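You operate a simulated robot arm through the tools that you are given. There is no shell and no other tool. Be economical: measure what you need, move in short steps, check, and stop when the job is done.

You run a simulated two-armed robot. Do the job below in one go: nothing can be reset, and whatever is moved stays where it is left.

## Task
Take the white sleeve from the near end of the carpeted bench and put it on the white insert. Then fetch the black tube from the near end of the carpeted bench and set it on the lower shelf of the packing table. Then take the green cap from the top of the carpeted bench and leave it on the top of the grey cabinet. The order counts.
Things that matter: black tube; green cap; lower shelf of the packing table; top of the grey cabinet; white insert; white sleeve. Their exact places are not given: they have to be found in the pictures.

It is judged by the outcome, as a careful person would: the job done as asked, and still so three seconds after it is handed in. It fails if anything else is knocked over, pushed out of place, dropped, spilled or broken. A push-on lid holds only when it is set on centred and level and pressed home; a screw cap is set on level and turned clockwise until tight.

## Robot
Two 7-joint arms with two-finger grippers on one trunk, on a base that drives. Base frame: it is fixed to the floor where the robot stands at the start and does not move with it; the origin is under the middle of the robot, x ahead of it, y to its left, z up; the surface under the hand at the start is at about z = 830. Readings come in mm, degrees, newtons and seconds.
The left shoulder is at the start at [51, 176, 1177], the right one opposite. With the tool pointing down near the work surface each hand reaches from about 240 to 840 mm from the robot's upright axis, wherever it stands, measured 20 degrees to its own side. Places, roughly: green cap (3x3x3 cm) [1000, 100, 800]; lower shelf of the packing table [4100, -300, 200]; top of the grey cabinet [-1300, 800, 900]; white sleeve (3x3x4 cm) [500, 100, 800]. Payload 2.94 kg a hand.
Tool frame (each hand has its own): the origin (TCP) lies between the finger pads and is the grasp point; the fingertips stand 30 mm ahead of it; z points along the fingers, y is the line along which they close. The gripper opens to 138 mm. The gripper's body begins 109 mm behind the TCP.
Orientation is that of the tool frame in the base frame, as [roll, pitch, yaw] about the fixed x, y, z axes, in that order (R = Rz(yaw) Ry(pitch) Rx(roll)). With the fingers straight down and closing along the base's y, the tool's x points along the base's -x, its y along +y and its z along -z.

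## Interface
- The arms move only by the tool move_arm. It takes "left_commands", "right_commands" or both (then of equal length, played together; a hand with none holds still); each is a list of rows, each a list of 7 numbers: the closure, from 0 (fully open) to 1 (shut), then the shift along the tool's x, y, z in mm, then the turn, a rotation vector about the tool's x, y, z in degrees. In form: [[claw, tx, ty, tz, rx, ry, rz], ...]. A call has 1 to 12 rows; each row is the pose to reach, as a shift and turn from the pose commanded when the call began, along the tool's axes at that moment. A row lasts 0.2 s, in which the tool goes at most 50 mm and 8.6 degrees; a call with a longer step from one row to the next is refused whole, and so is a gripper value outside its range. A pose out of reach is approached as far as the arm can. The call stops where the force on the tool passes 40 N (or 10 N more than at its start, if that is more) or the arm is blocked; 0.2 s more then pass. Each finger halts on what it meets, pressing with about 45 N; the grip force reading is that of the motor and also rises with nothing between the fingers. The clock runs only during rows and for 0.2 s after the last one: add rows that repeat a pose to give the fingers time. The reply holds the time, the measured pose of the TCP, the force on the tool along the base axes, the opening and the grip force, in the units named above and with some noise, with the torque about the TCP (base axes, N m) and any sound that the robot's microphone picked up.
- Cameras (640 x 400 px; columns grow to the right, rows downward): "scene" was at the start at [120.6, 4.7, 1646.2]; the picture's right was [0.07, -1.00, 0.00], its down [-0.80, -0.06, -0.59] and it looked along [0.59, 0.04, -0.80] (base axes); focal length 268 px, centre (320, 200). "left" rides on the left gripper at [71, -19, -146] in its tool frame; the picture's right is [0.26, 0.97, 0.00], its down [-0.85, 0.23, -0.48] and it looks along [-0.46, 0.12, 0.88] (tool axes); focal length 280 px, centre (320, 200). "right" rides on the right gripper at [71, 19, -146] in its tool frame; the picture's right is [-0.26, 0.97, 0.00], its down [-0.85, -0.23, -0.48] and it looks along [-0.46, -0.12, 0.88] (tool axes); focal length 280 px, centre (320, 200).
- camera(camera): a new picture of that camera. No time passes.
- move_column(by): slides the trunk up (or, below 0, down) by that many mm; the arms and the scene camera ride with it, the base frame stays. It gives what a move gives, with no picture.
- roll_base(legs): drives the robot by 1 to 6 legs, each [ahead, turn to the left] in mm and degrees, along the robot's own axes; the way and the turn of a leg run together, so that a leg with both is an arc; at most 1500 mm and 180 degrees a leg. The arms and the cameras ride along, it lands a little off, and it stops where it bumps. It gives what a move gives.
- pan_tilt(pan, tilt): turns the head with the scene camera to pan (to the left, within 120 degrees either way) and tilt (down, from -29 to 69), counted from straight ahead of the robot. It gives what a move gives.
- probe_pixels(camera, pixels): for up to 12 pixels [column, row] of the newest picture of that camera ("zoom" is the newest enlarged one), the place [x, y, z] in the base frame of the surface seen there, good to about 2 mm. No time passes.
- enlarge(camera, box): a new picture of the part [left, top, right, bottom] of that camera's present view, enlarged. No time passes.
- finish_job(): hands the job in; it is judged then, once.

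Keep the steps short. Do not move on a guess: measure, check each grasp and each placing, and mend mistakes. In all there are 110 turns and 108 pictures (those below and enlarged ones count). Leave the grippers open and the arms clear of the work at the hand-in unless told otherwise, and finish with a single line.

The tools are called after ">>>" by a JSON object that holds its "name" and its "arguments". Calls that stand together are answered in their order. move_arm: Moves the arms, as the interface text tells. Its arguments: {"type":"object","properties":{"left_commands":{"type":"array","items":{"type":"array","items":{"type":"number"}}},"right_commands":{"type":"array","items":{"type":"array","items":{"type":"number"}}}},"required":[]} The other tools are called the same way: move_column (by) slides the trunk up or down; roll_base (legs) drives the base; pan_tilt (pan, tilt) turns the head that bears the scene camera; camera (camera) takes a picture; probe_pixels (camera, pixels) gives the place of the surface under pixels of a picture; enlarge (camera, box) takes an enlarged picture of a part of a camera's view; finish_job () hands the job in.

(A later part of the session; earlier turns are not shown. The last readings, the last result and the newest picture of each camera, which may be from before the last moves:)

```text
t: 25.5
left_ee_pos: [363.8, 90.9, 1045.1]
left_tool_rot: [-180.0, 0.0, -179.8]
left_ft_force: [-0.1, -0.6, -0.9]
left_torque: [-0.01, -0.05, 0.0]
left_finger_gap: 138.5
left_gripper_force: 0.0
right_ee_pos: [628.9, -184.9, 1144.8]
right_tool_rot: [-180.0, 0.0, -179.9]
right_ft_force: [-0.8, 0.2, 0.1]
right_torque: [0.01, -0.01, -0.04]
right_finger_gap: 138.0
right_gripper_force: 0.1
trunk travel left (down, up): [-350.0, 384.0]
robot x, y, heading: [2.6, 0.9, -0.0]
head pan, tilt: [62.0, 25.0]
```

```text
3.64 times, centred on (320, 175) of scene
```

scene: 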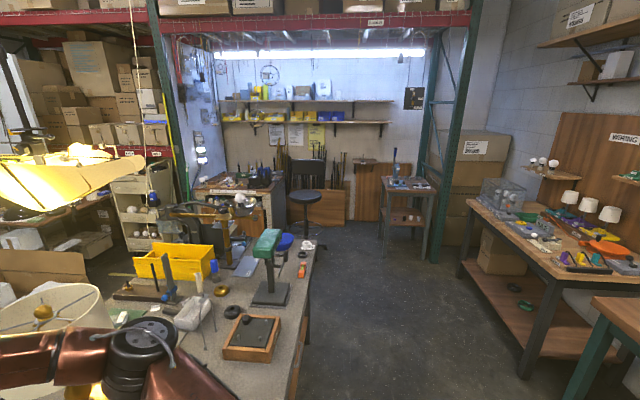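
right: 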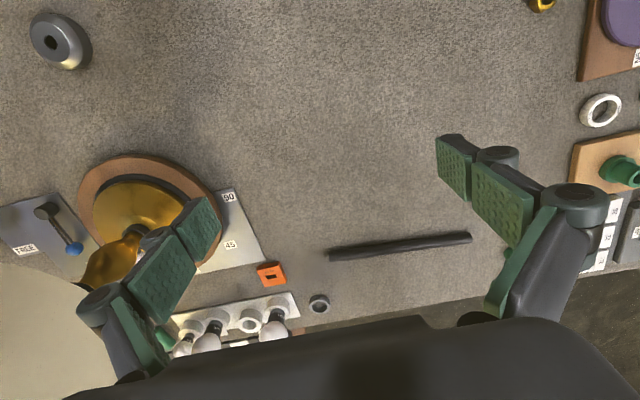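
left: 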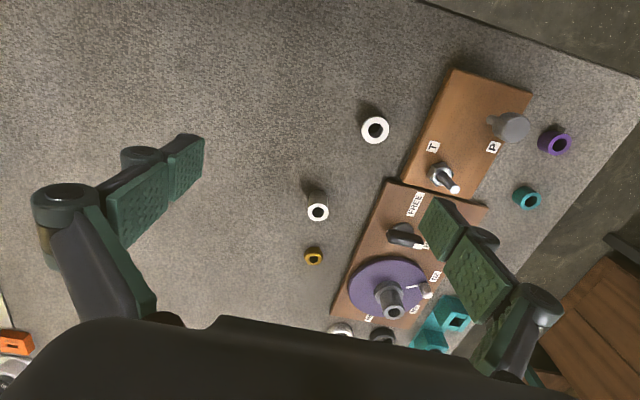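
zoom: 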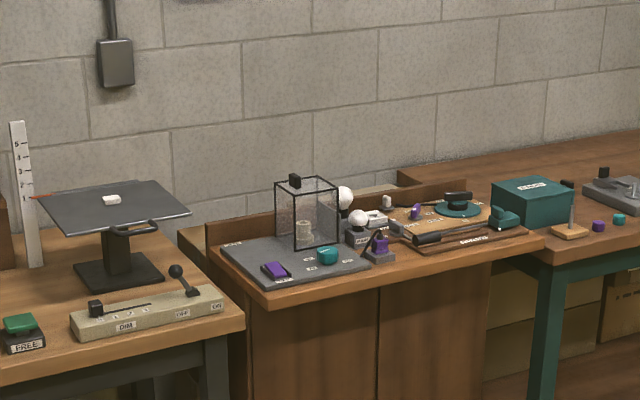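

Conclusion: the 31 × 20 mm white ring at about (360,157,830–850), beside the sleeve, is the only small white piece fitting as a seat for the sleeve (T/P rings are teal/purple). Before acting I'll back the base 150 mm for reach and view both again.

>>> {"name": "roll_base", "arguments": {"legs": [[-150, 0]]}}

>>> {"name": "pan_tilt", "arguments": {"pan": 15, "tilt": 52}}

>>> {"name": "camera", "arguments": {"camera": "scene"}}

>>> {"name": "camera", "arguments": {"camera": "left"}}

```text
t: 26.9
left_ee_pos: [254.2, 87.7, 1048.3]
left_tool_rot: [-179.7, -2.6, -175.6]
left_ft_force: [-2.1, 0.7, 0.0]
left_torque: [0.0, -0.18, 0.08]
left_finger_gap: 137.9
left_gripper_force: 0.0
right_ee_pos: [504.2, -183.3, 1142.2]
right_tool_rot: [-179.7, -0.4, -179.8]
right_ft_force: [-2.6, 0.8, -0.3]
right_torque: [-0.15, -0.38, -0.03]
right_finger_gap: 137.7
right_gripper_force: 0.1
trunk travel left (down, up): [-350.0, 384.0]
robot x, y, heading: [-131.4, 0.3, 0.1]
head pan, tilt: [62.0, 25.0]
stopped in leg 1: the robot was blocked; the commanded pose is now the measured one
```

```text
t: 28.0
left_ee_pos: [204.3, 82.9, 1065.8]
left_tool_rot: [-179.2, -0.8, -172.8]
left_ft_force: [4.0, 0.0, -0.5]
left_torque: [0.07, 0.33, -0.09]
left_finger_gap: 137.9
left_gripper_force: 0.0
right_ee_pos: [436.9, -188.6, 1169.0]
right_tool_rot: [-179.7, 3.0, 179.1]
right_ft_force: [0.8, 0.5, -0.6]
right_torque: [-0.1, 0.18, 0.05]
right_finger_gap: 138.3
right_gripper_force: 0.1
trunk travel left (down, up): [-350.0, 384.0]
robot x, y, heading: [-130.3, 2.3, 0.1]
head pan, tilt: [15.0, 52.0]
```

```text
61 pictures are left
```

scene: 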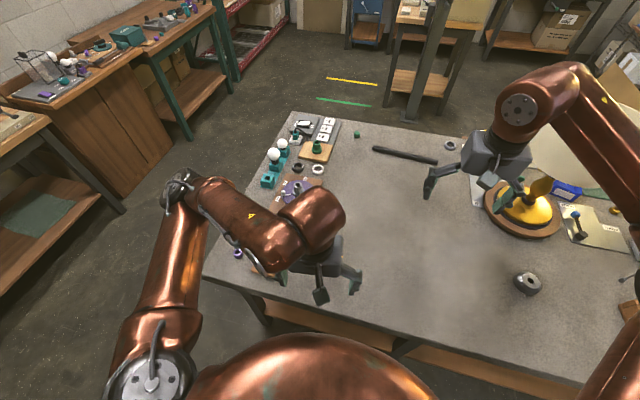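

```text
60 pictures are left
```

left: 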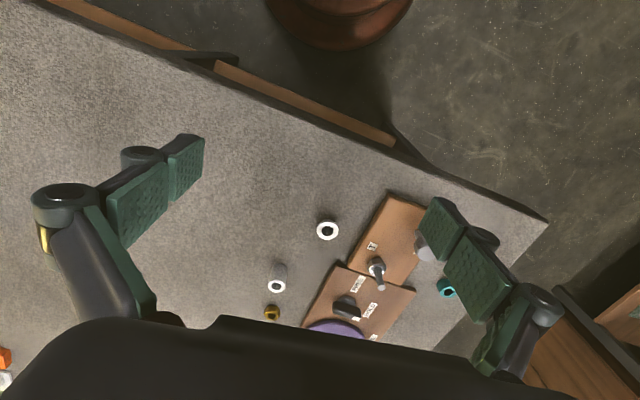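

It stopped at 130 mm, blocked by something. Let the arms settle and see behind/around.

>>> {"name": "move_arm", "arguments": {"left_commands": [[0, 0, 0, 0, 0, 0, 0], [0, 0, 0, 0, 0, 0, 0], [0, 0, 0, 0, 0, 0, 0]], "right_commands": [[0, 0, 0, 0, 0, 0, 0], [0, 0, 0, 0, 0, 0, 0], [0, 0, 0, 0, 0, 0, 0]]}}

>>> {"name": "pan_tilt", "arguments": {"pan": -50, "tilt": 45}}

>>> {"name": "camera", "arguments": {"camera": "scene"}}

```text
t: 28.8
left_ee_pos: [231.2, 86.3, 1057.7]
left_tool_rot: [-179.4, -1.8, -174.2]
left_ft_force: [-0.3, 0.4, 0.2]
left_torque: [0.03, 0.06, 0.01]
left_finger_gap: 138.1
left_gripper_force: 0.1
right_ee_pos: [469.5, -186.6, 1155.9]
right_tool_rot: [-179.5, 1.5, -179.8]
right_ft_force: [-0.2, -0.1, -0.1]
right_torque: [0.01, 0.0, 0.0]
right_finger_gap: 138.0
right_gripper_force: 0.1
trunk travel left (down, up): [-350.0, 384.0]
robot x, y, heading: [-129.8, 2.0, -0.1]
head pan, tilt: [15.0, 52.0]
```

```text
t: 30.2
left_ee_pos: [215.3, 90.0, 1052.8]
left_tool_rot: [-179.8, 0.1, -177.6]
left_ft_force: [1.2, -0.5, -0.3]
left_torque: [0.02, 0.07, 0.0]
left_finger_gap: 137.9
left_gripper_force: 0.0
right_ee_pos: [470.8, -184.0, 1154.8]
right_tool_rot: [-179.8, 1.3, -179.9]
right_ft_force: [0.8, 1.2, -0.2]
right_torque: [-0.03, 0.05, 0.01]
right_finger_gap: 138.0
right_gripper_force: 0.0
trunk travel left (down, up): [-350.0, 384.0]
robot x, y, heading: [-128.8, 2.0, -0.0]
head pan, tilt: [-50.0, 45.0]
```

```text
59 pictures are left
```

scene: 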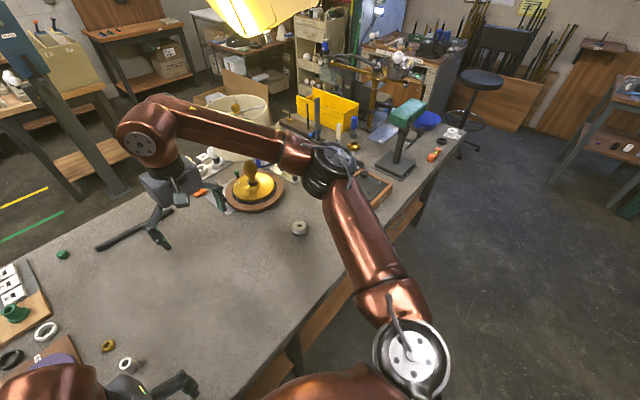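

Lamp untouched. Now moving the left hand above the sleeve with fingers half closed.

>>> {"name": "move_arm", "arguments": {"left_commands": [[0.5, -44, 4, 0, 0, 0, 0], [0.6, -88, 8, 0, 0, 0, 0], [0.6, -132, 12, 0, 0, 0, 0], [0.6, -176, 16, 5, 0, 0, 0], [0.6, -220, 20, 30, 0, 0, 0], [0.6, -256, 26, 60, 0, 0, 0], [0.6, -256, 26, 60, 0, 0, 0], [0.6, -256, 26, 60, 0, 0, 0]]}}

>>> {"name": "camera", "arguments": {"camera": "left"}}

```text
refused: row 5 steps farther than a row can; nothing moved
```

```text
58 pictures are left
```

left: 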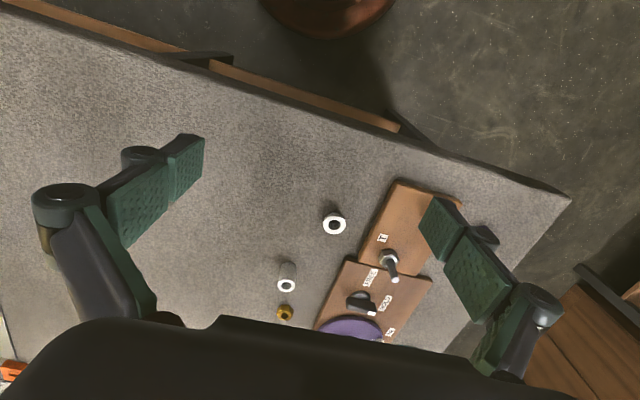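

>>> {"name": "move_arm", "arguments": {"left_commands": [[0.5, -40, 4, 5, 0, 0, 0], [0.6, -80, 8, 10, 0, 0, 0], [0.6, -120, 12, 15, 0, 0, 0], [0.6, -160, 16, 25, 0, 0, 0], [0.6, -200, 20, 35, 0, 0, 0], [0.6, -235, 24, 50, 0, 0, 0], [0.6, -256, 26, 60, 0, 0, 0], [0.6, -256, 26, 60, 0, 0, 0], [0.6, -256, 26, 60, 0, 0, 0]]}}

>>> {"name": "camera", "arguments": {"camera": "left"}}

```text
t: 32.2
left_ee_pos: [468.5, 126.8, 993.1]
left_tool_rot: [-179.8, 0.3, -177.7]
left_ft_force: [-0.1, -0.2, -0.3]
left_torque: [-0.01, 0.0, -0.01]
left_finger_gap: 55.3
left_gripper_force: 0.0
right_ee_pos: [468.0, -184.0, 1156.1]
right_tool_rot: [-179.7, 1.4, -179.9]
right_ft_force: [0.4, 0.4, 0.3]
right_torque: [0.01, -0.01, 0.03]
right_finger_gap: 138.0
right_gripper_force: 0.2
trunk travel left (down, up): [-350.0, 384.0]
robot x, y, heading: [-132.0, 1.0, 0.1]
head pan, tilt: [-50.0, 45.0]
```

```text
57 pictures are left
```

left: 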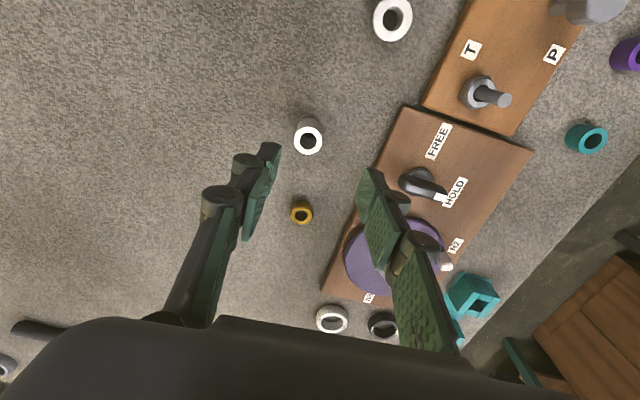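

>>> {"name": "enlarge", "arguments": {"camera": "left", "box": [270, 0, 420, 160]}}

>>> {"name": "probe_pixels", "arguments": {"camera": "left", "pixels": [[297, 139], [320, 139], [308, 128], [308, 151], [377, 20], [408, 20], [393, 4], [393, 36], [365, 185], [375, 162], [393, 14]]}}

```text
2.50 times, centred on (345, 80) of left
```

zoom: 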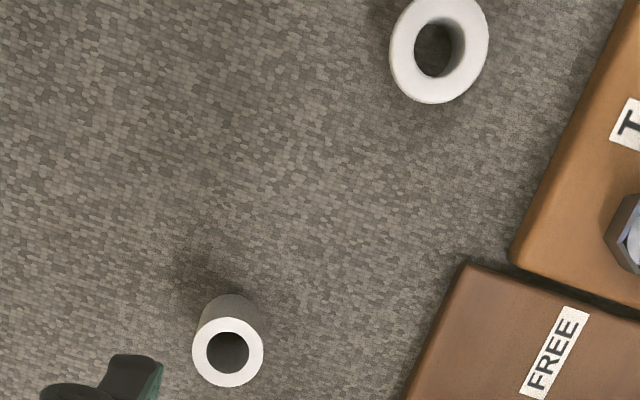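

```text
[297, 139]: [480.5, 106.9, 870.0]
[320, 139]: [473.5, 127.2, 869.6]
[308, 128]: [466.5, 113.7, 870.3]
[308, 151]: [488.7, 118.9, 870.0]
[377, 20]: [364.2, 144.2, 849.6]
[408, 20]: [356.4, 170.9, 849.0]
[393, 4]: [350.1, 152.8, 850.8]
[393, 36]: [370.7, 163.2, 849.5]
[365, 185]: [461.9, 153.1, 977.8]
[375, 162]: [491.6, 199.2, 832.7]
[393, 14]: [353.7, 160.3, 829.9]
```

Sleeve centre (477,117), ring centre (360,157.6). Shift to centre and descend.

>>> {"name": "move_arm", "arguments": {"left_commands": [[0.6, -8.4, -10.4, 0, 0, 0, 0], [0.6, -8.4, -10.4, 40, 0, 0, 0], [0.6, -8.4, -10.4, 70, 0, 0, 0], [0.6, -8.4, -10.4, 100, 0, 0, 0], [0.6, -8.4, -10.4, 115, 0, 0, 0], [0.6, -8.4, -10.4, 125, 0, 0, 0], [0.6, -8.4, -10.4, 125, 0, 0, 0]]}}

>>> {"name": "camera", "arguments": {"camera": "left"}}

```text
t: 33.8
left_ee_pos: [479.0, 117.3, 867.1]
left_tool_rot: [-179.9, 0.3, -177.5]
left_ft_force: [0.2, -0.6, -0.1]
left_torque: [-0.04, 0.0, 0.04]
left_finger_gap: 55.1
left_gripper_force: 0.2
right_ee_pos: [467.3, -183.9, 1155.6]
right_tool_rot: [-179.7, 1.5, -180.0]
right_ft_force: [-0.4, 0.1, -0.3]
right_torque: [-0.03, -0.04, 0.0]
right_finger_gap: 138.0
right_gripper_force: 0.1
trunk travel left (down, up): [-350.0, 384.0]
robot x, y, heading: [-132.6, 2.3, 0.3]
head pan, tilt: [-50.0, 45.0]
```

```text
55 pictures are left
```

left: 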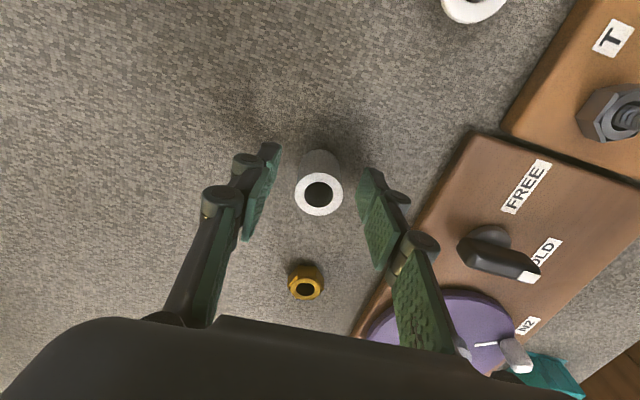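

Fingers straddle the sleeve. Closing, then a lift.

>>> {"name": "move_arm", "arguments": {"left_commands": [[1, 0, 0, 0, 0, 0, 0], [1, 0, 0, 0, 0, 0, 0], [1, 0, 0, 0, 0, 0, 0], [1, 0, 0, 0, 0, 0, 0], [1, 0, 0, 0, 0, 0, 0], [1, 0, 0, -30, 0, 0, 0], [1, 0, 0, -60, 0, 0, 0], [1, 0, 0, -60, 0, 0, 0]]}}

>>> {"name": "camera", "arguments": {"camera": "left"}}

```text
t: 35.6
left_ee_pos: [478.6, 117.9, 929.1]
left_tool_rot: [-179.7, 0.3, -177.6]
left_ft_force: [0.6, 0.7, -0.2]
left_torque: [-0.02, -0.01, 0.01]
left_finger_gap: 26.2
left_gripper_force: 45.4
right_ee_pos: [467.5, -184.1, 1156.7]
right_tool_rot: [-179.8, 1.4, 180.0]
right_ft_force: [1.2, 0.4, 0.0]
right_torque: [-0.01, 0.0, -0.01]
right_finger_gap: 137.9
right_gripper_force: 0.0
trunk travel left (down, up): [-350.0, 384.0]
robot x, y, heading: [-128.5, 0.2, -0.0]
head pan, tilt: [-50.0, 45.0]
```

```text
54 pictures are left
```

left: 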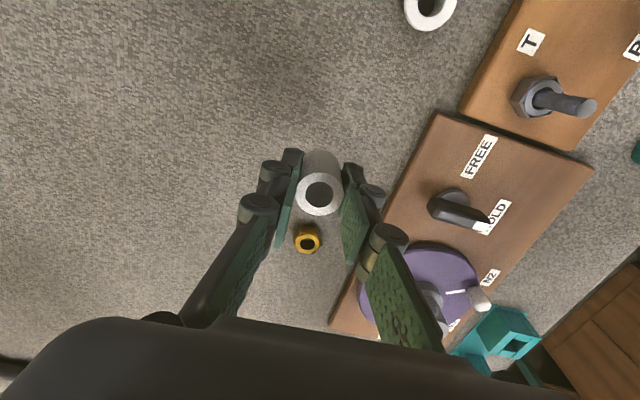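

Held (26 mm). Measure the sleeve's offset in the hand now.

>>> {"name": "probe_pixels", "arguments": {"camera": "left", "pixels": [[300, 194], [338, 194], [319, 177], [319, 213]]}}

```text
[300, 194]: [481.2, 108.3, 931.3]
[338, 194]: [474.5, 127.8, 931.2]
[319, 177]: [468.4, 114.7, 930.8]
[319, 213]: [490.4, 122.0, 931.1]
```

Centred in hand. Moving over the ring at the same height.

>>> {"name": "move_arm", "arguments": {"left_commands": [[1, 29, 11, 0, 0, 0, 0], [1, 58, 22, 0, 0, 0, 0], [1, 87, 33, 0, 0, 0, 0], [1, 116.5, 44.6, 0, 0, 0, 0], [1, 116.5, 44.6, 0, 0, 0, 0], [1, 116.5, 44.6, 0, 0, 0, 0]]}}

>>> {"name": "camera", "arguments": {"camera": "left"}}

```text
t: 37.0
left_ee_pos: [359.9, 157.6, 927.0]
left_tool_rot: [-179.8, 0.3, -177.6]
left_ft_force: [-0.9, 1.0, 0.2]
left_torque: [-0.01, -0.01, 0.04]
left_finger_gap: 26.4
left_gripper_force: 44.8
right_ee_pos: [467.3, -184.0, 1155.9]
right_tool_rot: [-179.8, 1.5, -179.9]
right_ft_force: [-0.5, 0.2, -0.3]
right_torque: [-0.01, 0.0, 0.02]
right_finger_gap: 137.7
right_gripper_force: 0.1
trunk travel left (down, up): [-350.0, 384.0]
robot x, y, heading: [-129.8, 3.5, 0.1]
head pan, tilt: [-50.0, 45.0]
```

```text
53 pictures are left
```

left: 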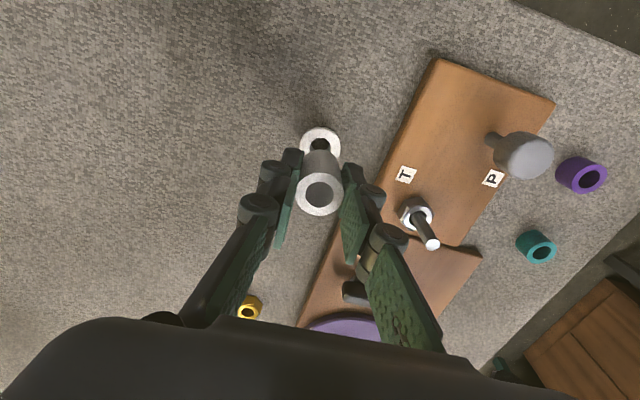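

Sleeve hangs above the ring. Lowering ~39 mm until contact.

>>> {"name": "move_arm", "arguments": {"left_commands": [[1, 0, 0, 15, 0, 0, 0], [1, 0, 0, 28, 0, 0, 0], [1, 0, 0, 34, 0, 0, 0], [1, 0, 0, 37, 0, 0, 0], [1, 0, 0, 38.5, 0, 0, 0], [1, 0, 0, 38.5, 0, 0, 0]]}}

```text
t: 38.4
left_ee_pos: [359.6, 155.9, 888.0]
left_tool_rot: [-179.8, 0.2, -177.6]
left_ft_force: [0.5, -0.5, 0.5]
left_torque: [0.0, 0.01, 0.01]
left_finger_gap: 26.4
left_gripper_force: 44.6
right_ee_pos: [467.5, -185.0, 1155.7]
right_tool_rot: [-179.7, 1.5, -179.9]
right_ft_force: [-0.1, 0.7, 0.2]
right_torque: [0.03, 0.0, -0.01]
right_finger_gap: 138.2
right_gripper_force: 0.0
trunk travel left (down, up): [-350.0, 384.0]
robot x, y, heading: [-129.1, 1.6, 0.2]
head pan, tilt: [-50.0, 45.0]
```

No contact yet; a further millimetre or so.

>>> {"name": "move_arm", "arguments": {"left_commands": [[1, 0, 1, 1, 0, 0, 0], [1, 0, 1, 1, 0, 0, 0]]}}

>>> {"name": "camera", "arguments": {"camera": "left"}}

```text
t: 39.0
left_ee_pos: [358.7, 156.5, 887.4]
left_tool_rot: [-179.8, 0.5, -177.8]
left_ft_force: [0.5, -2.0, 7.9]
left_torque: [-0.1, -0.06, 0.0]
left_finger_gap: 26.3
left_gripper_force: 45.2
right_ee_pos: [466.8, -184.5, 1157.7]
right_tool_rot: [-179.7, 1.4, -180.0]
right_ft_force: [0.4, 0.2, -0.1]
right_torque: [0.04, -0.01, 0.02]
right_finger_gap: 138.2
right_gripper_force: 0.0
trunk travel left (down, up): [-350.0, 384.0]
robot x, y, heading: [-132.6, -1.6, 0.1]
head pan, tilt: [-50.0, 45.0]
```

```text
52 pictures are left
```

left: 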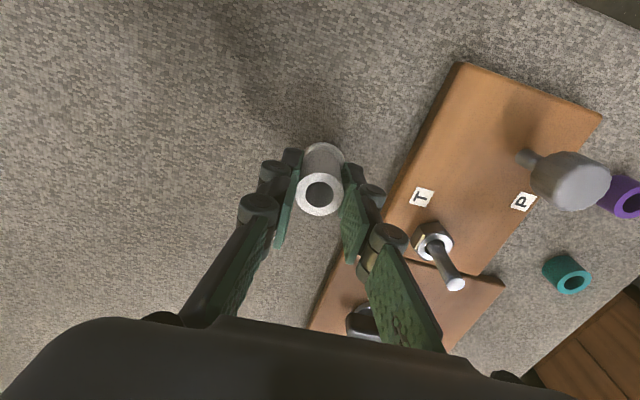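

Contact at 8 N. Release gently and rise.

>>> {"name": "move_arm", "arguments": {"left_commands": [[0.78, 0, 0, -0.5, 0, 0, 0], [0.7, 0, 0, -0.5, 0, 0, 0], [0.6, 0, 0, -0.5, 0, 0, 0], [0.6, 0, 0, -0.5, 0, 0, 0], [0.6, 0, 0, -30, 0, 0, 0], [0.6, 0, 0, -70, 0, 0, 0], [0.6, 0, 0, -110, 0, 0, 0], [0.6, 0, 0, -110, 0, 0, 0]]}}

>>> {"name": "enlarge", "arguments": {"camera": "left", "box": [240, 60, 440, 220]}}

```text
t: 40.8
left_ee_pos: [359.0, 155.7, 998.7]
left_tool_rot: [-179.9, 0.2, -177.6]
left_ft_force: [0.8, -0.8, -0.4]
left_torque: [0.0, 0.03, -0.02]
left_finger_gap: 55.2
left_gripper_force: 0.1
right_ee_pos: [467.8, -184.1, 1156.8]
right_tool_rot: [-179.6, 1.6, -180.0]
right_ft_force: [0.1, 0.6, 0.1]
right_torque: [0.01, 0.03, 0.01]
right_finger_gap: 137.8
right_gripper_force: 0.0
trunk travel left (down, up): [-350.0, 384.0]
robot x, y, heading: [-132.1, 0.7, 0.3]
head pan, tilt: [-50.0, 45.0]
```

```text
2.50 times, centred on (340, 140) of left
```

zoom: 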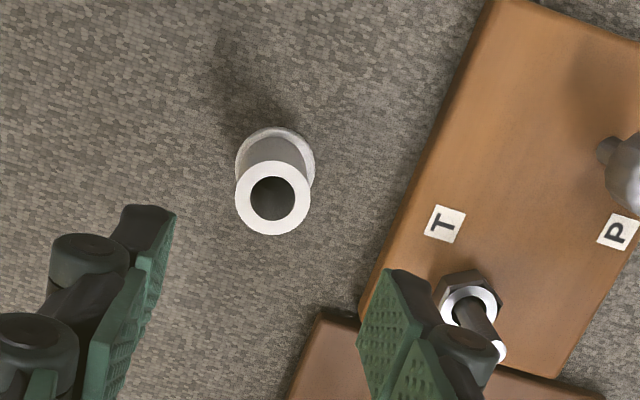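

Sleeve stands on the ring. Probe levelness.

>>> {"name": "probe_pixels", "arguments": {"camera": "zoom", "pixels": [[243, 197], [303, 197], [273, 168], [273, 228], [241, 165], [311, 165], [275, 131]]}}

```text
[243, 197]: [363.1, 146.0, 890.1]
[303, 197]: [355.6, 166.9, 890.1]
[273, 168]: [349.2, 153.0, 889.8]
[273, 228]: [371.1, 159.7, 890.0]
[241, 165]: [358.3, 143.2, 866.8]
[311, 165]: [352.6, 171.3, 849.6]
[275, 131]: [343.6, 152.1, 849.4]
```

Sleeve is level and centred on the white ring. Next the tube: measure the packing table, post and the lanes. Raise the head view.

>>> {"name": "pan_tilt", "arguments": {"pan": -2, "tilt": 20}}

>>> {"name": "enlarge", "arguments": {"camera": "scene", "box": [220, 140, 460, 290]}}

>>> {"name": "pan_tilt", "arguments": {"pan": 60, "tilt": 35}}

>>> {"name": "camera", "arguments": {"camera": "scene"}}

```text
t: 41.9
left_ee_pos: [359.1, 155.5, 999.2]
left_tool_rot: [-179.8, 0.3, -177.5]
left_ft_force: [0.1, -0.9, -0.1]
left_torque: [0.03, -0.02, -0.01]
left_finger_gap: 55.1
left_gripper_force: 0.1
right_ee_pos: [467.3, -183.8, 1156.7]
right_tool_rot: [-179.7, 1.5, -179.8]
right_ft_force: [0.2, 0.0, 0.7]
right_torque: [-0.01, -0.03, 0.0]
right_finger_gap: 138.0
right_gripper_force: 0.0
trunk travel left (down, up): [-350.0, 384.0]
robot x, y, heading: [-128.7, -0.5, 0.4]
head pan, tilt: [-2.0, 20.0]
```

```text
2.67 times, centred on (340, 215) of scene
```

zoom: 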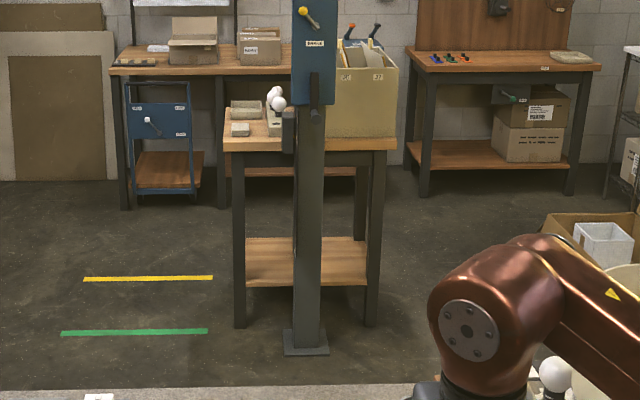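

```text
t: 43.3
left_ee_pos: [359.0, 154.9, 998.4]
left_tool_rot: [-179.8, 0.4, -177.5]
left_ft_force: [-0.4, -0.3, -0.2]
left_torque: [0.0, 0.0, 0.03]
left_finger_gap: 55.2
left_gripper_force: 0.1
right_ee_pos: [467.4, -183.6, 1156.6]
right_tool_rot: [-179.7, 1.6, -179.8]
right_ft_force: [0.3, -0.6, -0.5]
right_torque: [0.01, 0.02, 0.01]
right_finger_gap: 137.9
right_gripper_force: 0.1
trunk travel left (down, up): [-350.0, 384.0]
robot x, y, heading: [-133.1, 1.9, 0.1]
head pan, tilt: [60.0, 35.0]
```

```text
49 pictures are left
```

scene: 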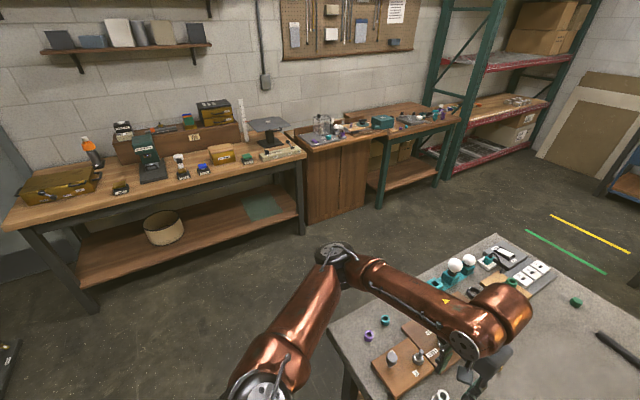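

>>> {"name": "probe_pixels", "arguments": {"camera": "scene", "pixels": [[308, 234], [378, 207], [437, 184], [96, 312], [305, 160], [447, 130], [497, 236], [329, 325], [480, 280], [576, 300], [570, 240], [463, 140]]}}

>>> {"name": "probe_pixels", "arguments": {"camera": "zoom", "pixels": [[240, 325], [372, 322], [255, 283], [350, 284], [270, 240], [235, 146], [380, 145], [285, 352], [328, 352], [305, 250], [240, 130], [360, 235]]}}

```text
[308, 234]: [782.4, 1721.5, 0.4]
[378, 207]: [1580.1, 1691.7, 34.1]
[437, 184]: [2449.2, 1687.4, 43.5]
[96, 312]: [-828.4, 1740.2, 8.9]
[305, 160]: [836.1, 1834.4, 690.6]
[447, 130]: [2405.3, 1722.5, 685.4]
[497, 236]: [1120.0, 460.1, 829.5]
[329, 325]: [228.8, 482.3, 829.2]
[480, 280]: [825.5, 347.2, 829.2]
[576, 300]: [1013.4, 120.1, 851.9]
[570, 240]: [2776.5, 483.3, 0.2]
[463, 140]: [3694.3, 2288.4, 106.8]
```

```text
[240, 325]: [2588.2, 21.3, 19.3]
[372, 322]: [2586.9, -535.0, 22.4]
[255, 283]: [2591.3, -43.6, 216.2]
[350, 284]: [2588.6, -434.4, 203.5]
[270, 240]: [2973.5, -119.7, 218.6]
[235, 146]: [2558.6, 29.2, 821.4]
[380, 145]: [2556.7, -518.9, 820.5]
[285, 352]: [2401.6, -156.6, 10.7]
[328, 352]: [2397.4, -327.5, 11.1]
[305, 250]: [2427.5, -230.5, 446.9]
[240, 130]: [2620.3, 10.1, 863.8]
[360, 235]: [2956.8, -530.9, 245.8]
```

The table behind the post is at x≈2570–3000, but the packing table is given at x≈4100 — the one at the back with the paper roll. Probe it.

>>> {"name": "probe_pixels", "arguments": {"camera": "zoom", "pixels": [[130, 73], [200, 74], [280, 73], [340, 173], [262, 173], [170, 160], [165, 188], [124, 205], [219, 170], [280, 167], [360, 150], [425, 190]]}}

>>> {"name": "pan_tilt", "arguments": {"pan": 0, "tilt": 10}}

>>> {"name": "enlarge", "arguments": {"camera": "scene", "box": [250, 170, 410, 270]}}

```text
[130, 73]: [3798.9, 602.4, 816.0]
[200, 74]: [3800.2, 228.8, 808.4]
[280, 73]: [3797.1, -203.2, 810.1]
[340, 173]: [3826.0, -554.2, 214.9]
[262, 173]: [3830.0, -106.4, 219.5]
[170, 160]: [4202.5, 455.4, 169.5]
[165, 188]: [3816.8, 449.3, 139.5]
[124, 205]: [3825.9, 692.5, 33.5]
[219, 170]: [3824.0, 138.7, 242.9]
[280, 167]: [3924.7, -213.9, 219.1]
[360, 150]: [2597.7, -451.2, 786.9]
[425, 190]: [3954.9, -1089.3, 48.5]
```

```text
t: 44.6
left_ee_pos: [358.9, 156.2, 997.9]
left_tool_rot: [-179.7, 0.3, -177.6]
left_ft_force: [0.3, 0.8, 0.5]
left_torque: [-0.03, 0.0, -0.01]
left_finger_gap: 55.2
left_gripper_force: 0.1
right_ee_pos: [467.0, -184.1, 1155.9]
right_tool_rot: [-179.7, 1.6, -179.8]
right_ft_force: [0.8, -0.6, -0.6]
right_torque: [0.01, 0.02, 0.0]
right_finger_gap: 137.9
right_gripper_force: 0.0
trunk travel left (down, up): [-350.0, 384.0]
robot x, y, heading: [-130.5, 3.3, 0.1]
head pan, tilt: [0.0, 10.0]
```

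```text
4.00 times, centred on (330, 220) of scene
```

zoom: 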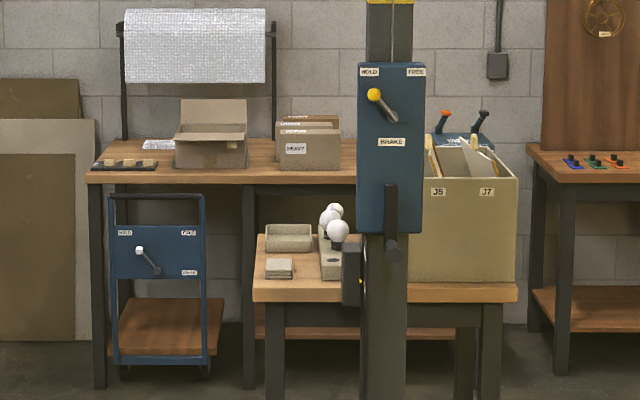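

Packing-table shelf: front edge x≈3826, z≈219, y from ~130 to −650, open gap in front of it. Plan: grip the tube at its +y end from the bench's left end (facing −y), hand pitched, so it can be slid end-first onto the shelf. First raise the left hand, then drive around.

>>> {"name": "move_arm", "arguments": {"left_commands": [[0.6, -10, 5, -45, 0, 0, 0], [0.6, -40, 20, -80, 0, 0, 0], [0.6, -70, 35, -115, 0, 0, 0], [0.6, -100, 45, -150, 0, 0, 0], [0.6, -100, 45, -150, 0, 0, 0]]}}

>>> {"name": "roll_base", "arguments": {"legs": [[0, 90], [800, 0]]}}

>>> {"name": "roll_base", "arguments": {"legs": [[0, -90]]}}

```text
t: 45.8
left_ee_pos: [454.7, 208.6, 1147.2]
left_tool_rot: [-179.7, 0.3, -177.7]
left_ft_force: [-0.3, 0.2, -0.2]
left_torque: [-0.01, 0.01, 0.04]
left_finger_gap: 55.1
left_gripper_force: 0.1
right_ee_pos: [467.0, -183.2, 1157.1]
right_tool_rot: [-179.7, 1.5, -179.9]
right_ft_force: [-0.3, 0.7, 0.8]
right_torque: [0.0, 0.03, 0.03]
right_finger_gap: 138.2
right_gripper_force: 0.0
trunk travel left (down, up): [-350.0, 384.0]
robot x, y, heading: [-131.8, 0.8, 0.1]
head pan, tilt: [0.0, 10.0]
```

```text
t: 54.0
left_ee_pos: [-372.9, 1398.5, 1146.6]
left_tool_rot: [-179.9, 0.3, -86.5]
left_ft_force: [-0.3, 0.6, 0.8]
left_torque: [-0.01, 0.01, -0.04]
left_finger_gap: 55.5
left_gripper_force: 0.1
right_ee_pos: [21.2, 1420.0, 1155.7]
right_tool_rot: [-179.7, 1.5, -88.7]
right_ft_force: [-0.8, 0.7, -0.2]
right_torque: [0.0, 0.02, -0.01]
right_finger_gap: 138.1
right_gripper_force: 0.0
trunk travel left (down, up): [-350.0, 384.0]
robot x, y, heading: [-148.0, 819.5, 91.4]
head pan, tilt: [0.0, 10.0]
```

```text
t: 58.2
left_ee_pos: [422.9, 1050.3, 1146.4]
left_tool_rot: [-179.7, 0.3, -175.3]
left_ft_force: [0.3, 0.3, 0.6]
left_torque: [0.04, -0.01, 0.02]
left_finger_gap: 55.3
left_gripper_force: 0.1
right_ee_pos: [453.2, 657.6, 1156.6]
right_tool_rot: [-179.7, 1.5, -177.6]
right_ft_force: [-0.5, -0.5, 0.8]
right_torque: [0.01, 0.01, 0.0]
right_finger_gap: 137.8
right_gripper_force: 0.0
trunk travel left (down, up): [-350.0, 384.0]
robot x, y, heading: [-153.7, 819.0, 2.4]
head pan, tilt: [0.0, 10.0]
```

>>> {"name": "roll_base", "arguments": {"legs": [[1230, -2.4], [0, -90]]}}

>>> {"name": "pan_tilt", "arguments": {"pan": 0, "tilt": 55}}

>>> {"name": "camera", "arguments": {"camera": "scene"}}

```text
t: 68.3
left_ee_pos: [1317.4, 290.2, 1146.9]
left_tool_rot: [-179.8, 0.3, 94.4]
left_ft_force: [0.2, -0.1, 0.5]
left_torque: [0.01, 0.0, -0.01]
left_finger_gap: 55.3
left_gripper_force: 0.0
right_ee_pos: [923.7, 262.7, 1156.0]
right_tool_rot: [-179.7, 1.5, 92.1]
right_ft_force: [0.4, -0.5, -0.2]
right_torque: [0.01, -0.04, -0.02]
right_finger_gap: 138.0
right_gripper_force: 0.0
trunk travel left (down, up): [-350.0, 384.0]
robot x, y, heading: [1091.0, 866.1, -87.6]
head pan, tilt: [0.0, 10.0]
```

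```text
t: 69.4
left_ee_pos: [1317.8, 289.6, 1146.9]
left_tool_rot: [-179.8, 0.3, 94.4]
left_ft_force: [-0.1, 0.3, 0.3]
left_torque: [0.0, -0.02, -0.03]
left_finger_gap: 55.3
left_gripper_force: 0.1
right_ee_pos: [925.5, 261.6, 1156.6]
right_tool_rot: [-179.7, 1.5, 92.2]
right_ft_force: [-0.4, 1.2, -0.3]
right_torque: [-0.02, -0.01, 0.01]
right_finger_gap: 138.0
right_gripper_force: 0.0
trunk travel left (down, up): [-350.0, 384.0]
robot x, y, heading: [1087.4, 868.2, -87.7]
head pan, tilt: [0.0, 55.0]
```

```text
47 pictures are left
```

scene: 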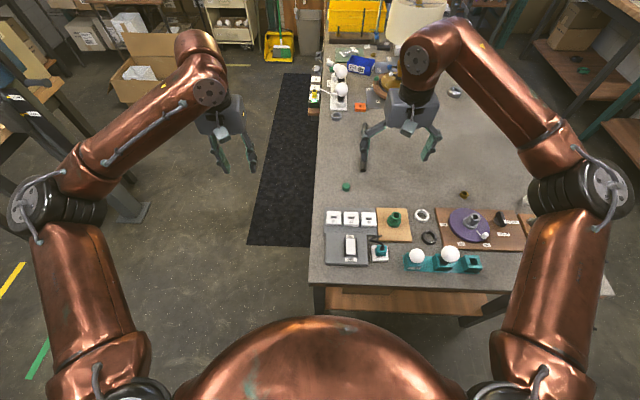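

Room ahead; drive 115 mm closer.

>>> {"name": "roll_base", "arguments": {"legs": [[115, 0]]}}

>>> {"name": "camera", "arguments": {"camera": "right"}}

```text
t: 71.2
left_ee_pos: [1323.1, 292.3, 1184.1]
left_tool_rot: [179.4, 6.4, 95.0]
left_ft_force: [-0.1, 0.7, -3.1]
left_torque: [-0.08, -0.01, 0.0]
left_finger_gap: 55.0
left_gripper_force: 0.1
right_ee_pos: [914.1, 260.7, 1199.5]
right_tool_rot: [-179.7, 7.2, 90.4]
right_ft_force: [0.1, 0.3, -2.6]
right_torque: [-0.07, 0.06, 0.05]
right_finger_gap: 137.9
right_gripper_force: 0.1
trunk travel left (down, up): [-350.0, 384.0]
robot x, y, heading: [1093.0, 751.3, -87.9]
head pan, tilt: [0.0, 55.0]
stopped in leg 1: the robot was blocked; the commanded pose is now the measured one
```

```text
46 pictures are left
```

right: 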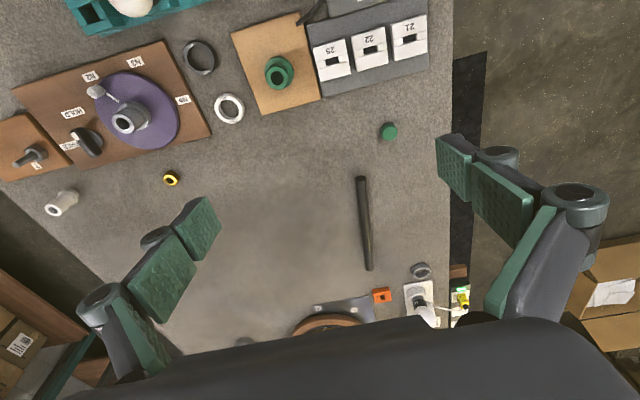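

>>> {"name": "move_arm", "arguments": {"right_commands": [[0, 0, 0, 0, 0, 0, 0], [0, 0, 0, 0, 0, 0, 0], [0, 0, 0, 0, 0, 0, 0], [0, 0, 0, 0, 0, 0, 0]]}}

>>> {"name": "camera", "arguments": {"camera": "right"}}

```text
t: 72.2
left_ee_pos: [1323.2, 282.8, 1179.9]
left_tool_rot: [179.5, 5.8, 94.8]
left_ft_force: [0.7, -1.0, -0.7]
left_torque: [0.11, 0.03, 0.01]
left_finger_gap: 55.3
left_gripper_force: 0.0
right_ee_pos: [915.6, 250.3, 1196.0]
right_tool_rot: [-179.7, 6.8, 90.4]
right_ft_force: [0.8, -0.6, -1.5]
right_torque: [0.08, 0.03, 0.02]
right_finger_gap: 137.8
right_gripper_force: 0.0
trunk travel left (down, up): [-350.0, 384.0]
robot x, y, heading: [1091.3, 755.9, -87.9]
head pan, tilt: [0.0, 55.0]
```

```text
45 pictures are left
```

right: 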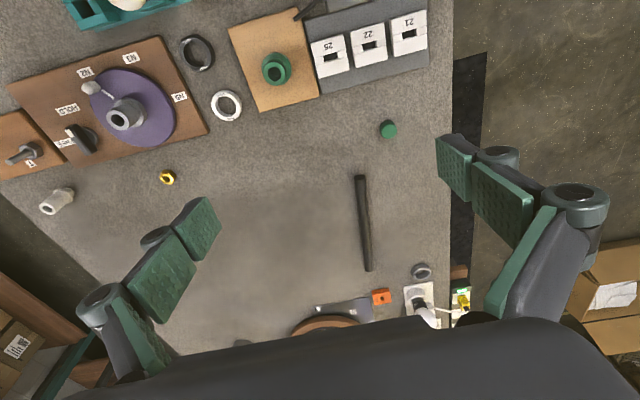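

>>> {"name": "probe_pixels", "arguments": {"camera": "right", "pixels": [[359, 180], [362, 200], [366, 245], [369, 266], [389, 129], [57, 203], [275, 70], [167, 178], [421, 270]]}}

```text
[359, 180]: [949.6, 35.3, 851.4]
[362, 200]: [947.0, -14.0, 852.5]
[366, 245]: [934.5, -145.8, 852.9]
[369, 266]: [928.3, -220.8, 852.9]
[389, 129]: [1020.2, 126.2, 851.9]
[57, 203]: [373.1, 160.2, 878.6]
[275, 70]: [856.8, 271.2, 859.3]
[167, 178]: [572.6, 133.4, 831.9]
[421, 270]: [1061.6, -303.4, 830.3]
```

Tube endpoints measured: axis heading −94.8°. Moving the right hand to hover over its near end, pitching the fingers 30° forward and closing partway.

>>> {"name": "move_arm", "arguments": {"right_commands": [[0.3, -26.5, 3.7, 34.1, 0.2, -2.9, 0.63], [0.5, -53, 7.4, 68.2, 0.4, -5.8, 1.26], [0.6, -79.4, 11.1, 102.3, 0.6, -8.7, 1.89], [0.6, -105.9, 14.8, 136.4, 0.8, -11.6, 2.52], [0.6, -132.4, 18.5, 170.5, 1.0, -14.5, 3.15], [0.6, -158.9, 22.2, 204.6, 1.24, -17.4, 3.78], [0.6, -185.3, 26, 238.7, 1.44, -20.3, 4.4], [0.6, -211.8, 29.7, 272.9, 1.65, -23.2, 5.04], [0.6, -211.8, 29.7, 272.9, 1.65, -23.2, 5.04], [0.6, -211.8, 29.7, 272.9, 1.65, -23.2, 5.04]]}}

>>> {"name": "camera", "arguments": {"camera": "right"}}

```text
t: 74.4
left_ee_pos: [1323.1, 261.4, 1175.0]
left_tool_rot: [179.5, 4.9, 94.9]
left_ft_force: [-0.6, 0.8, 0.9]
left_torque: [-0.1, 0.0, -0.02]
left_finger_gap: 55.1
left_gripper_force: 0.0
right_ee_pos: [948.8, -5.6, 939.9]
right_tool_rot: [-179.7, 29.0, 85.1]
right_ft_force: [0.3, 0.1, 0.7]
right_torque: [-0.01, -0.01, -0.02]
right_finger_gap: 55.3
right_gripper_force: 0.0
trunk travel left (down, up): [-350.0, 384.0]
robot x, y, heading: [1092.5, 750.2, -87.8]
head pan, tilt: [0.0, 55.0]
```

```text
44 pictures are left
```

right: 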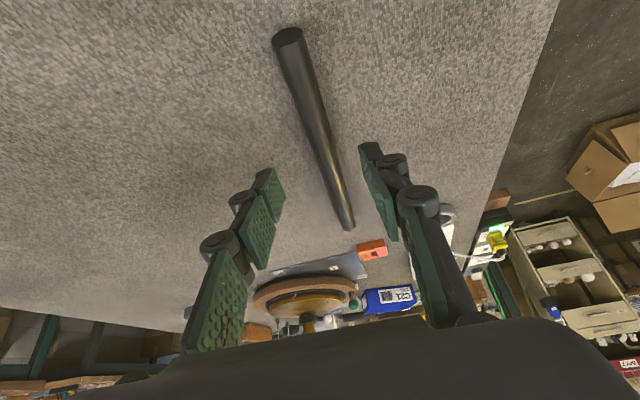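

>>> {"name": "probe_pixels", "arguments": {"camera": "right", "pixels": [[288, 37], [290, 55], [300, 85], [320, 137], [342, 200], [349, 225]]}}

>>> {"name": "enlarge", "arguments": {"camera": "right", "box": [260, 10, 340, 70]}}

```text
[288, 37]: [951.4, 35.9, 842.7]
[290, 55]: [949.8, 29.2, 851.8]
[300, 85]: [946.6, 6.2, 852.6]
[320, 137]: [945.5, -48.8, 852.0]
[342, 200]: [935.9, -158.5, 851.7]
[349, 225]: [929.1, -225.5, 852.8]
```

```text
6.67 times, centred on (300, 40) of right
```

zoom: 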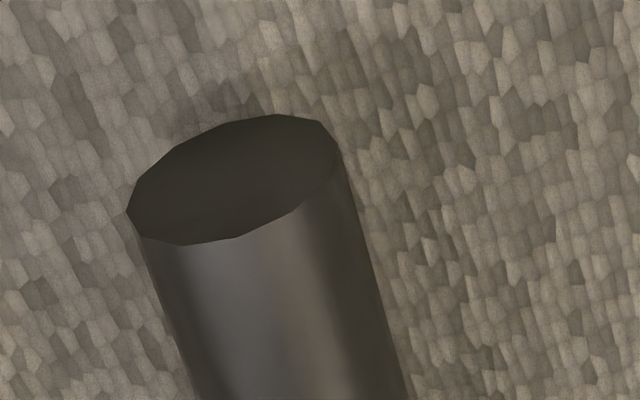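

Solid-looking dark end, but it is the only black tube at this end. Descending 76 mm vertically.

>>> {"name": "move_arm", "arguments": {"right_commands": [[0.6, 12, -1, 22, 0, 0, 0], [0.6, 24, -2, 44, 0, 0, 0], [0.6, 31, -2, 56.5, 0, 0, 0], [0.6, 36, -2, 65, 0, 0, 0], [0.6, 36, -2, 65, 0, 0, 0]]}}

>>> {"name": "camera", "arguments": {"camera": "right"}}

```text
t: 75.6
left_ee_pos: [1322.9, 259.7, 1173.3]
left_tool_rot: [179.6, 4.6, 94.9]
left_ft_force: [-0.2, -0.6, -0.3]
left_torque: [0.01, 0.0, 0.0]
left_finger_gap: 55.3
left_gripper_force: 0.0
right_ee_pos: [944.7, -9.0, 864.4]
right_tool_rot: [-179.8, 28.7, 85.1]
right_ft_force: [-0.3, -0.4, -0.2]
right_torque: [0.01, -0.01, 0.02]
right_finger_gap: 55.3
right_gripper_force: 0.2
trunk travel left (down, up): [-350.0, 384.0]
robot x, y, heading: [1093.1, 752.3, -87.8]
head pan, tilt: [0.0, 55.0]
```

```text
42 pictures are left
```

right: 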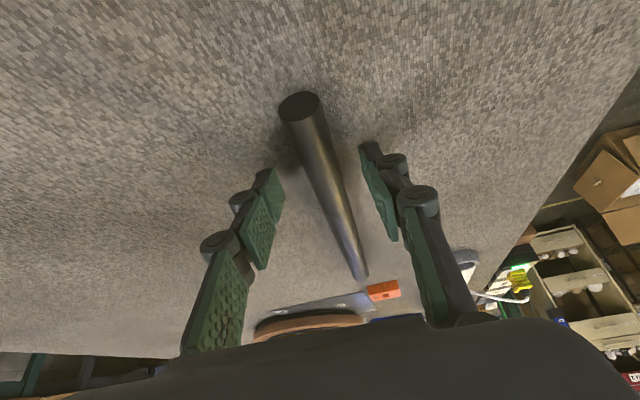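

Tube between fingers. Close, lift 40 mm, check.

>>> {"name": "move_arm", "arguments": {"right_commands": [[1, 0, 0, 0, 0, 0, 0], [1, 0, 0, 0, 0, 0, 0], [1, 0, 0, 0, 0, 0, 0], [1, 0, 0, 0, 0, 0, 0], [1, 0, 0, 0, 0, 0, 0], [1, -10, 0, -17, 0, 0, 0], [1, -19, 0, -35, 0, 0, 0], [1, -19, 0, -35, 0, 0, 0]]}}

>>> {"name": "camera", "arguments": {"camera": "right"}}

```text
t: 77.4
left_ee_pos: [1323.2, 261.1, 1173.5]
left_tool_rot: [179.6, 4.6, 95.0]
left_ft_force: [-0.6, -0.2, 0.4]
left_torque: [0.0, 0.0, -0.02]
left_finger_gap: 55.2
left_gripper_force: 0.1
right_ee_pos: [944.3, -11.0, 900.5]
right_tool_rot: [-179.7, 28.8, 85.3]
right_ft_force: [0.0, 0.4, -1.1]
right_torque: [0.11, -0.02, -0.01]
right_finger_gap: 20.5
right_gripper_force: 44.8
trunk travel left (down, up): [-350.0, 384.0]
robot x, y, heading: [1093.1, 752.0, -87.8]
head pan, tilt: [0.0, 55.0]
```

```text
41 pictures are left
```

right: 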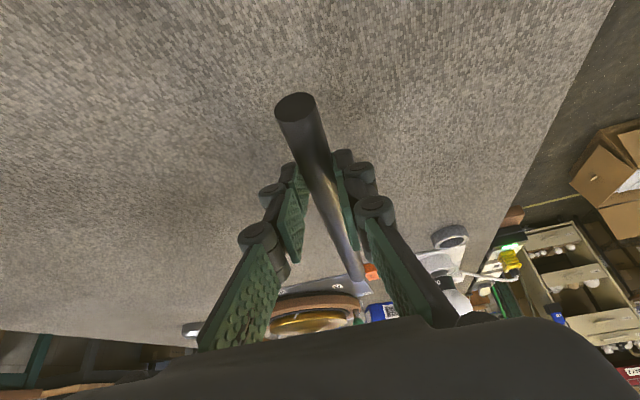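

Held (≈110 g). Probe the tube's slope in the hand.

>>> {"name": "probe_pixels", "arguments": {"camera": "right", "pixels": [[303, 125], [313, 155], [325, 195], [345, 245], [355, 270]]}}

```text
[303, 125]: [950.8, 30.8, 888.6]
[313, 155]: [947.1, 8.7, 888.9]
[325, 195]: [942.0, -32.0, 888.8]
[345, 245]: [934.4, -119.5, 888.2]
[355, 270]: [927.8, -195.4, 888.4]
```

Level in the hand. Lift the tube to ~1100 and draw it back, while raising the left hand out of the way for later.

>>> {"name": "move_arm", "arguments": {"right_commands": [[1, -19, 0, -35, 0, 0, 0], [1, -38, 0, -70, 0, 0, 0], [1, -57, 0, -105, 0, 0, 0], [1, -77, 0, -140, 0, 0, 0], [1, -60, 0, -165, 0, 0, 0], [1, -30, 0, -190, 0, 0, 0], [1, 5, 0, -215, 0, 0, 0], [1, 30, 0, -230, 0, 0, 0], [1, 30, 0, -230, 0, 0, 0]], "left_commands": [[0.6, 0, 0, -35, 0, 0, 0], [0.6, 5, 0, -70, 0, 0, 0], [0.6, 20, 0, -105, 0, 0, 0], [0.6, 35, 0, -140, 0, 0, 0], [0.6, 50, 0, -175, 0, 0, 0], [0.6, 65, 0, -205, 0, 0, 0], [0.6, 80, 0, -237, 0, 0, 0], [0.6, 80, 0, -237, 0, 0, 0], [0.6, 80, 0, -237, 0, 0, 0]]}}

>>> {"name": "roll_base", "arguments": {"legs": [[-100, 0]]}}

>>> {"name": "camera", "arguments": {"camera": "right"}}

```text
t: 79.4
left_ee_pos: [1313.8, 357.9, 1402.3]
left_tool_rot: [179.5, 4.6, 95.0]
left_ft_force: [0.3, 0.3, -0.3]
left_torque: [-0.02, -0.02, -0.04]
left_finger_gap: 55.1
left_gripper_force: 0.0
right_ee_pos: [955.9, 125.8, 1089.3]
right_tool_rot: [-179.8, 28.8, 85.1]
right_ft_force: [-0.3, 0.2, -1.6]
right_torque: [0.12, -0.04, 0.02]
right_finger_gap: 20.2
right_gripper_force: 44.7
trunk travel left (down, up): [-350.0, 384.0]
robot x, y, heading: [1093.8, 749.6, -87.8]
head pan, tilt: [0.0, 55.0]
```

```text
t: 80.6
left_ee_pos: [1309.9, 428.6, 1398.3]
left_tool_rot: [179.5, 3.2, 95.1]
left_ft_force: [-0.7, 1.8, -0.8]
left_torque: [-0.14, 0.02, -0.01]
left_finger_gap: 55.0
left_gripper_force: 0.1
right_ee_pos: [954.7, 204.2, 1079.6]
right_tool_rot: [-179.5, 27.6, 85.2]
right_ft_force: [-0.4, 1.0, -1.9]
right_torque: [0.0, -0.09, 0.05]
right_finger_gap: 20.4
right_gripper_force: 44.9
trunk travel left (down, up): [-350.0, 384.0]
robot x, y, heading: [1090.1, 852.0, -87.8]
head pan, tilt: [0.0, 55.0]
```

```text
40 pictures are left
```

right: 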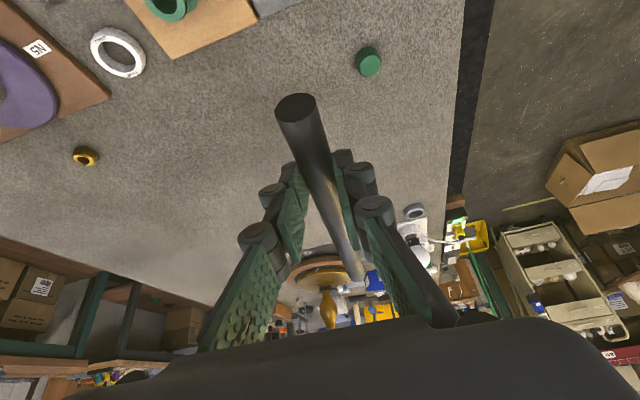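

Tube secure. Turning toward the gap left of the front table and driving to x≈2850.

>>> {"name": "roll_base", "arguments": {"legs": [[0, 74.4]]}}

>>> {"name": "roll_base", "arguments": {"legs": [[1450, 0]]}}

>>> {"name": "pan_tilt", "arguments": {"pan": 0, "tilt": 35}}

>>> {"name": "camera", "arguments": {"camera": "scene"}}

```text
t: 81.5
left_ee_pos: [1327.6, 516.0, 1409.7]
left_tool_rot: [179.5, 6.6, 97.8]
left_ft_force: [0.8, -0.1, -0.1]
left_torque: [0.06, 0.06, 0.0]
left_finger_gap: 55.2
left_gripper_force: 0.0
right_ee_pos: [976.9, 256.8, 1104.8]
right_tool_rot: [-179.7, 30.8, 87.7]
right_ft_force: [0.5, -0.6, -1.1]
right_torque: [0.17, 0.03, -0.02]
right_finger_gap: 20.3
right_gripper_force: 44.9
trunk travel left (down, up): [-350.0, 384.0]
robot x, y, heading: [1087.7, 853.8, -85.1]
head pan, tilt: [0.0, 55.0]
stopped in leg 1: the robot was blocked; the commanded pose is now the measured one
```

```text
t: 83.8
left_ee_pos: [1335.5, 383.3, 1416.0]
left_tool_rot: [179.4, 8.2, 96.6]
left_ft_force: [-0.1, 0.6, 0.7]
left_torque: [-0.13, 0.0, 0.0]
left_finger_gap: 55.5
left_gripper_force: 0.2
right_ee_pos: [982.9, 123.6, 1113.5]
right_tool_rot: [-179.8, 32.0, 86.9]
right_ft_force: [0.0, 0.7, -0.5]
right_torque: [0.05, 0.02, 0.02]
right_finger_gap: 20.0
right_gripper_force: 44.8
trunk travel left (down, up): [-350.0, 384.0]
robot x, y, heading: [1109.6, 693.2, -86.6]
head pan, tilt: [0.0, 55.0]
stopped in leg 1: the robot was blocked; the commanded pose is now the measured one
```

```text
t: 84.7
left_ee_pos: [1335.9, 379.0, 1414.6]
left_tool_rot: [179.4, 8.0, 96.9]
left_ft_force: [0.0, 0.6, -0.1]
left_torque: [-0.03, 0.03, 0.01]
left_finger_gap: 55.4
left_gripper_force: 0.1
right_ee_pos: [982.3, 118.9, 1112.6]
right_tool_rot: [-179.7, 31.9, 86.9]
right_ft_force: [-0.2, 0.3, -0.8]
right_torque: [0.08, -0.03, -0.01]
right_finger_gap: 20.2
right_gripper_force: 45.2
trunk travel left (down, up): [-350.0, 384.0]
robot x, y, heading: [1105.8, 695.1, -86.6]
head pan, tilt: [0.0, 35.0]
```

```text
39 pictures are left
```

scene: 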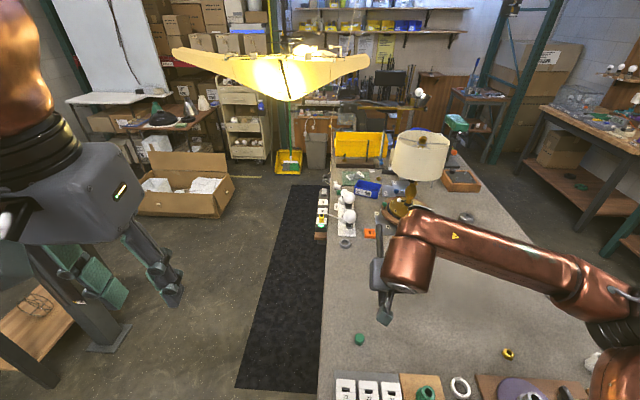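

The turn stalled early and the following drive ran me to the bench edge; I must not chain moves. Back up first, then check the bench.

>>> {"name": "roll_base", "arguments": {"legs": [[-200, 0]]}}

>>> {"name": "camera", "arguments": {"camera": "scene"}}

```text
t: 86.3
left_ee_pos: [1323.7, 588.9, 1415.9]
left_tool_rot: [179.4, 8.0, 97.0]
left_ft_force: [-0.3, 0.8, -0.2]
left_torque: [-0.09, -0.01, -0.02]
left_finger_gap: 55.4
left_gripper_force: 0.1
right_ee_pos: [971.7, 326.6, 1112.8]
right_tool_rot: [-179.8, 31.9, 87.1]
right_ft_force: [-0.6, 1.3, -1.7]
right_torque: [0.08, -0.01, -0.02]
right_finger_gap: 19.8
right_gripper_force: 44.5
trunk travel left (down, up): [-350.0, 384.0]
robot x, y, heading: [1092.4, 903.3, -86.4]
head pan, tilt: [0.0, 35.0]
```

```text
38 pictures are left
```

scene: 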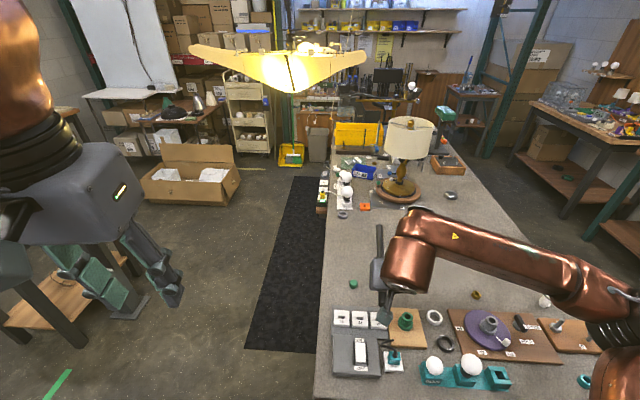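

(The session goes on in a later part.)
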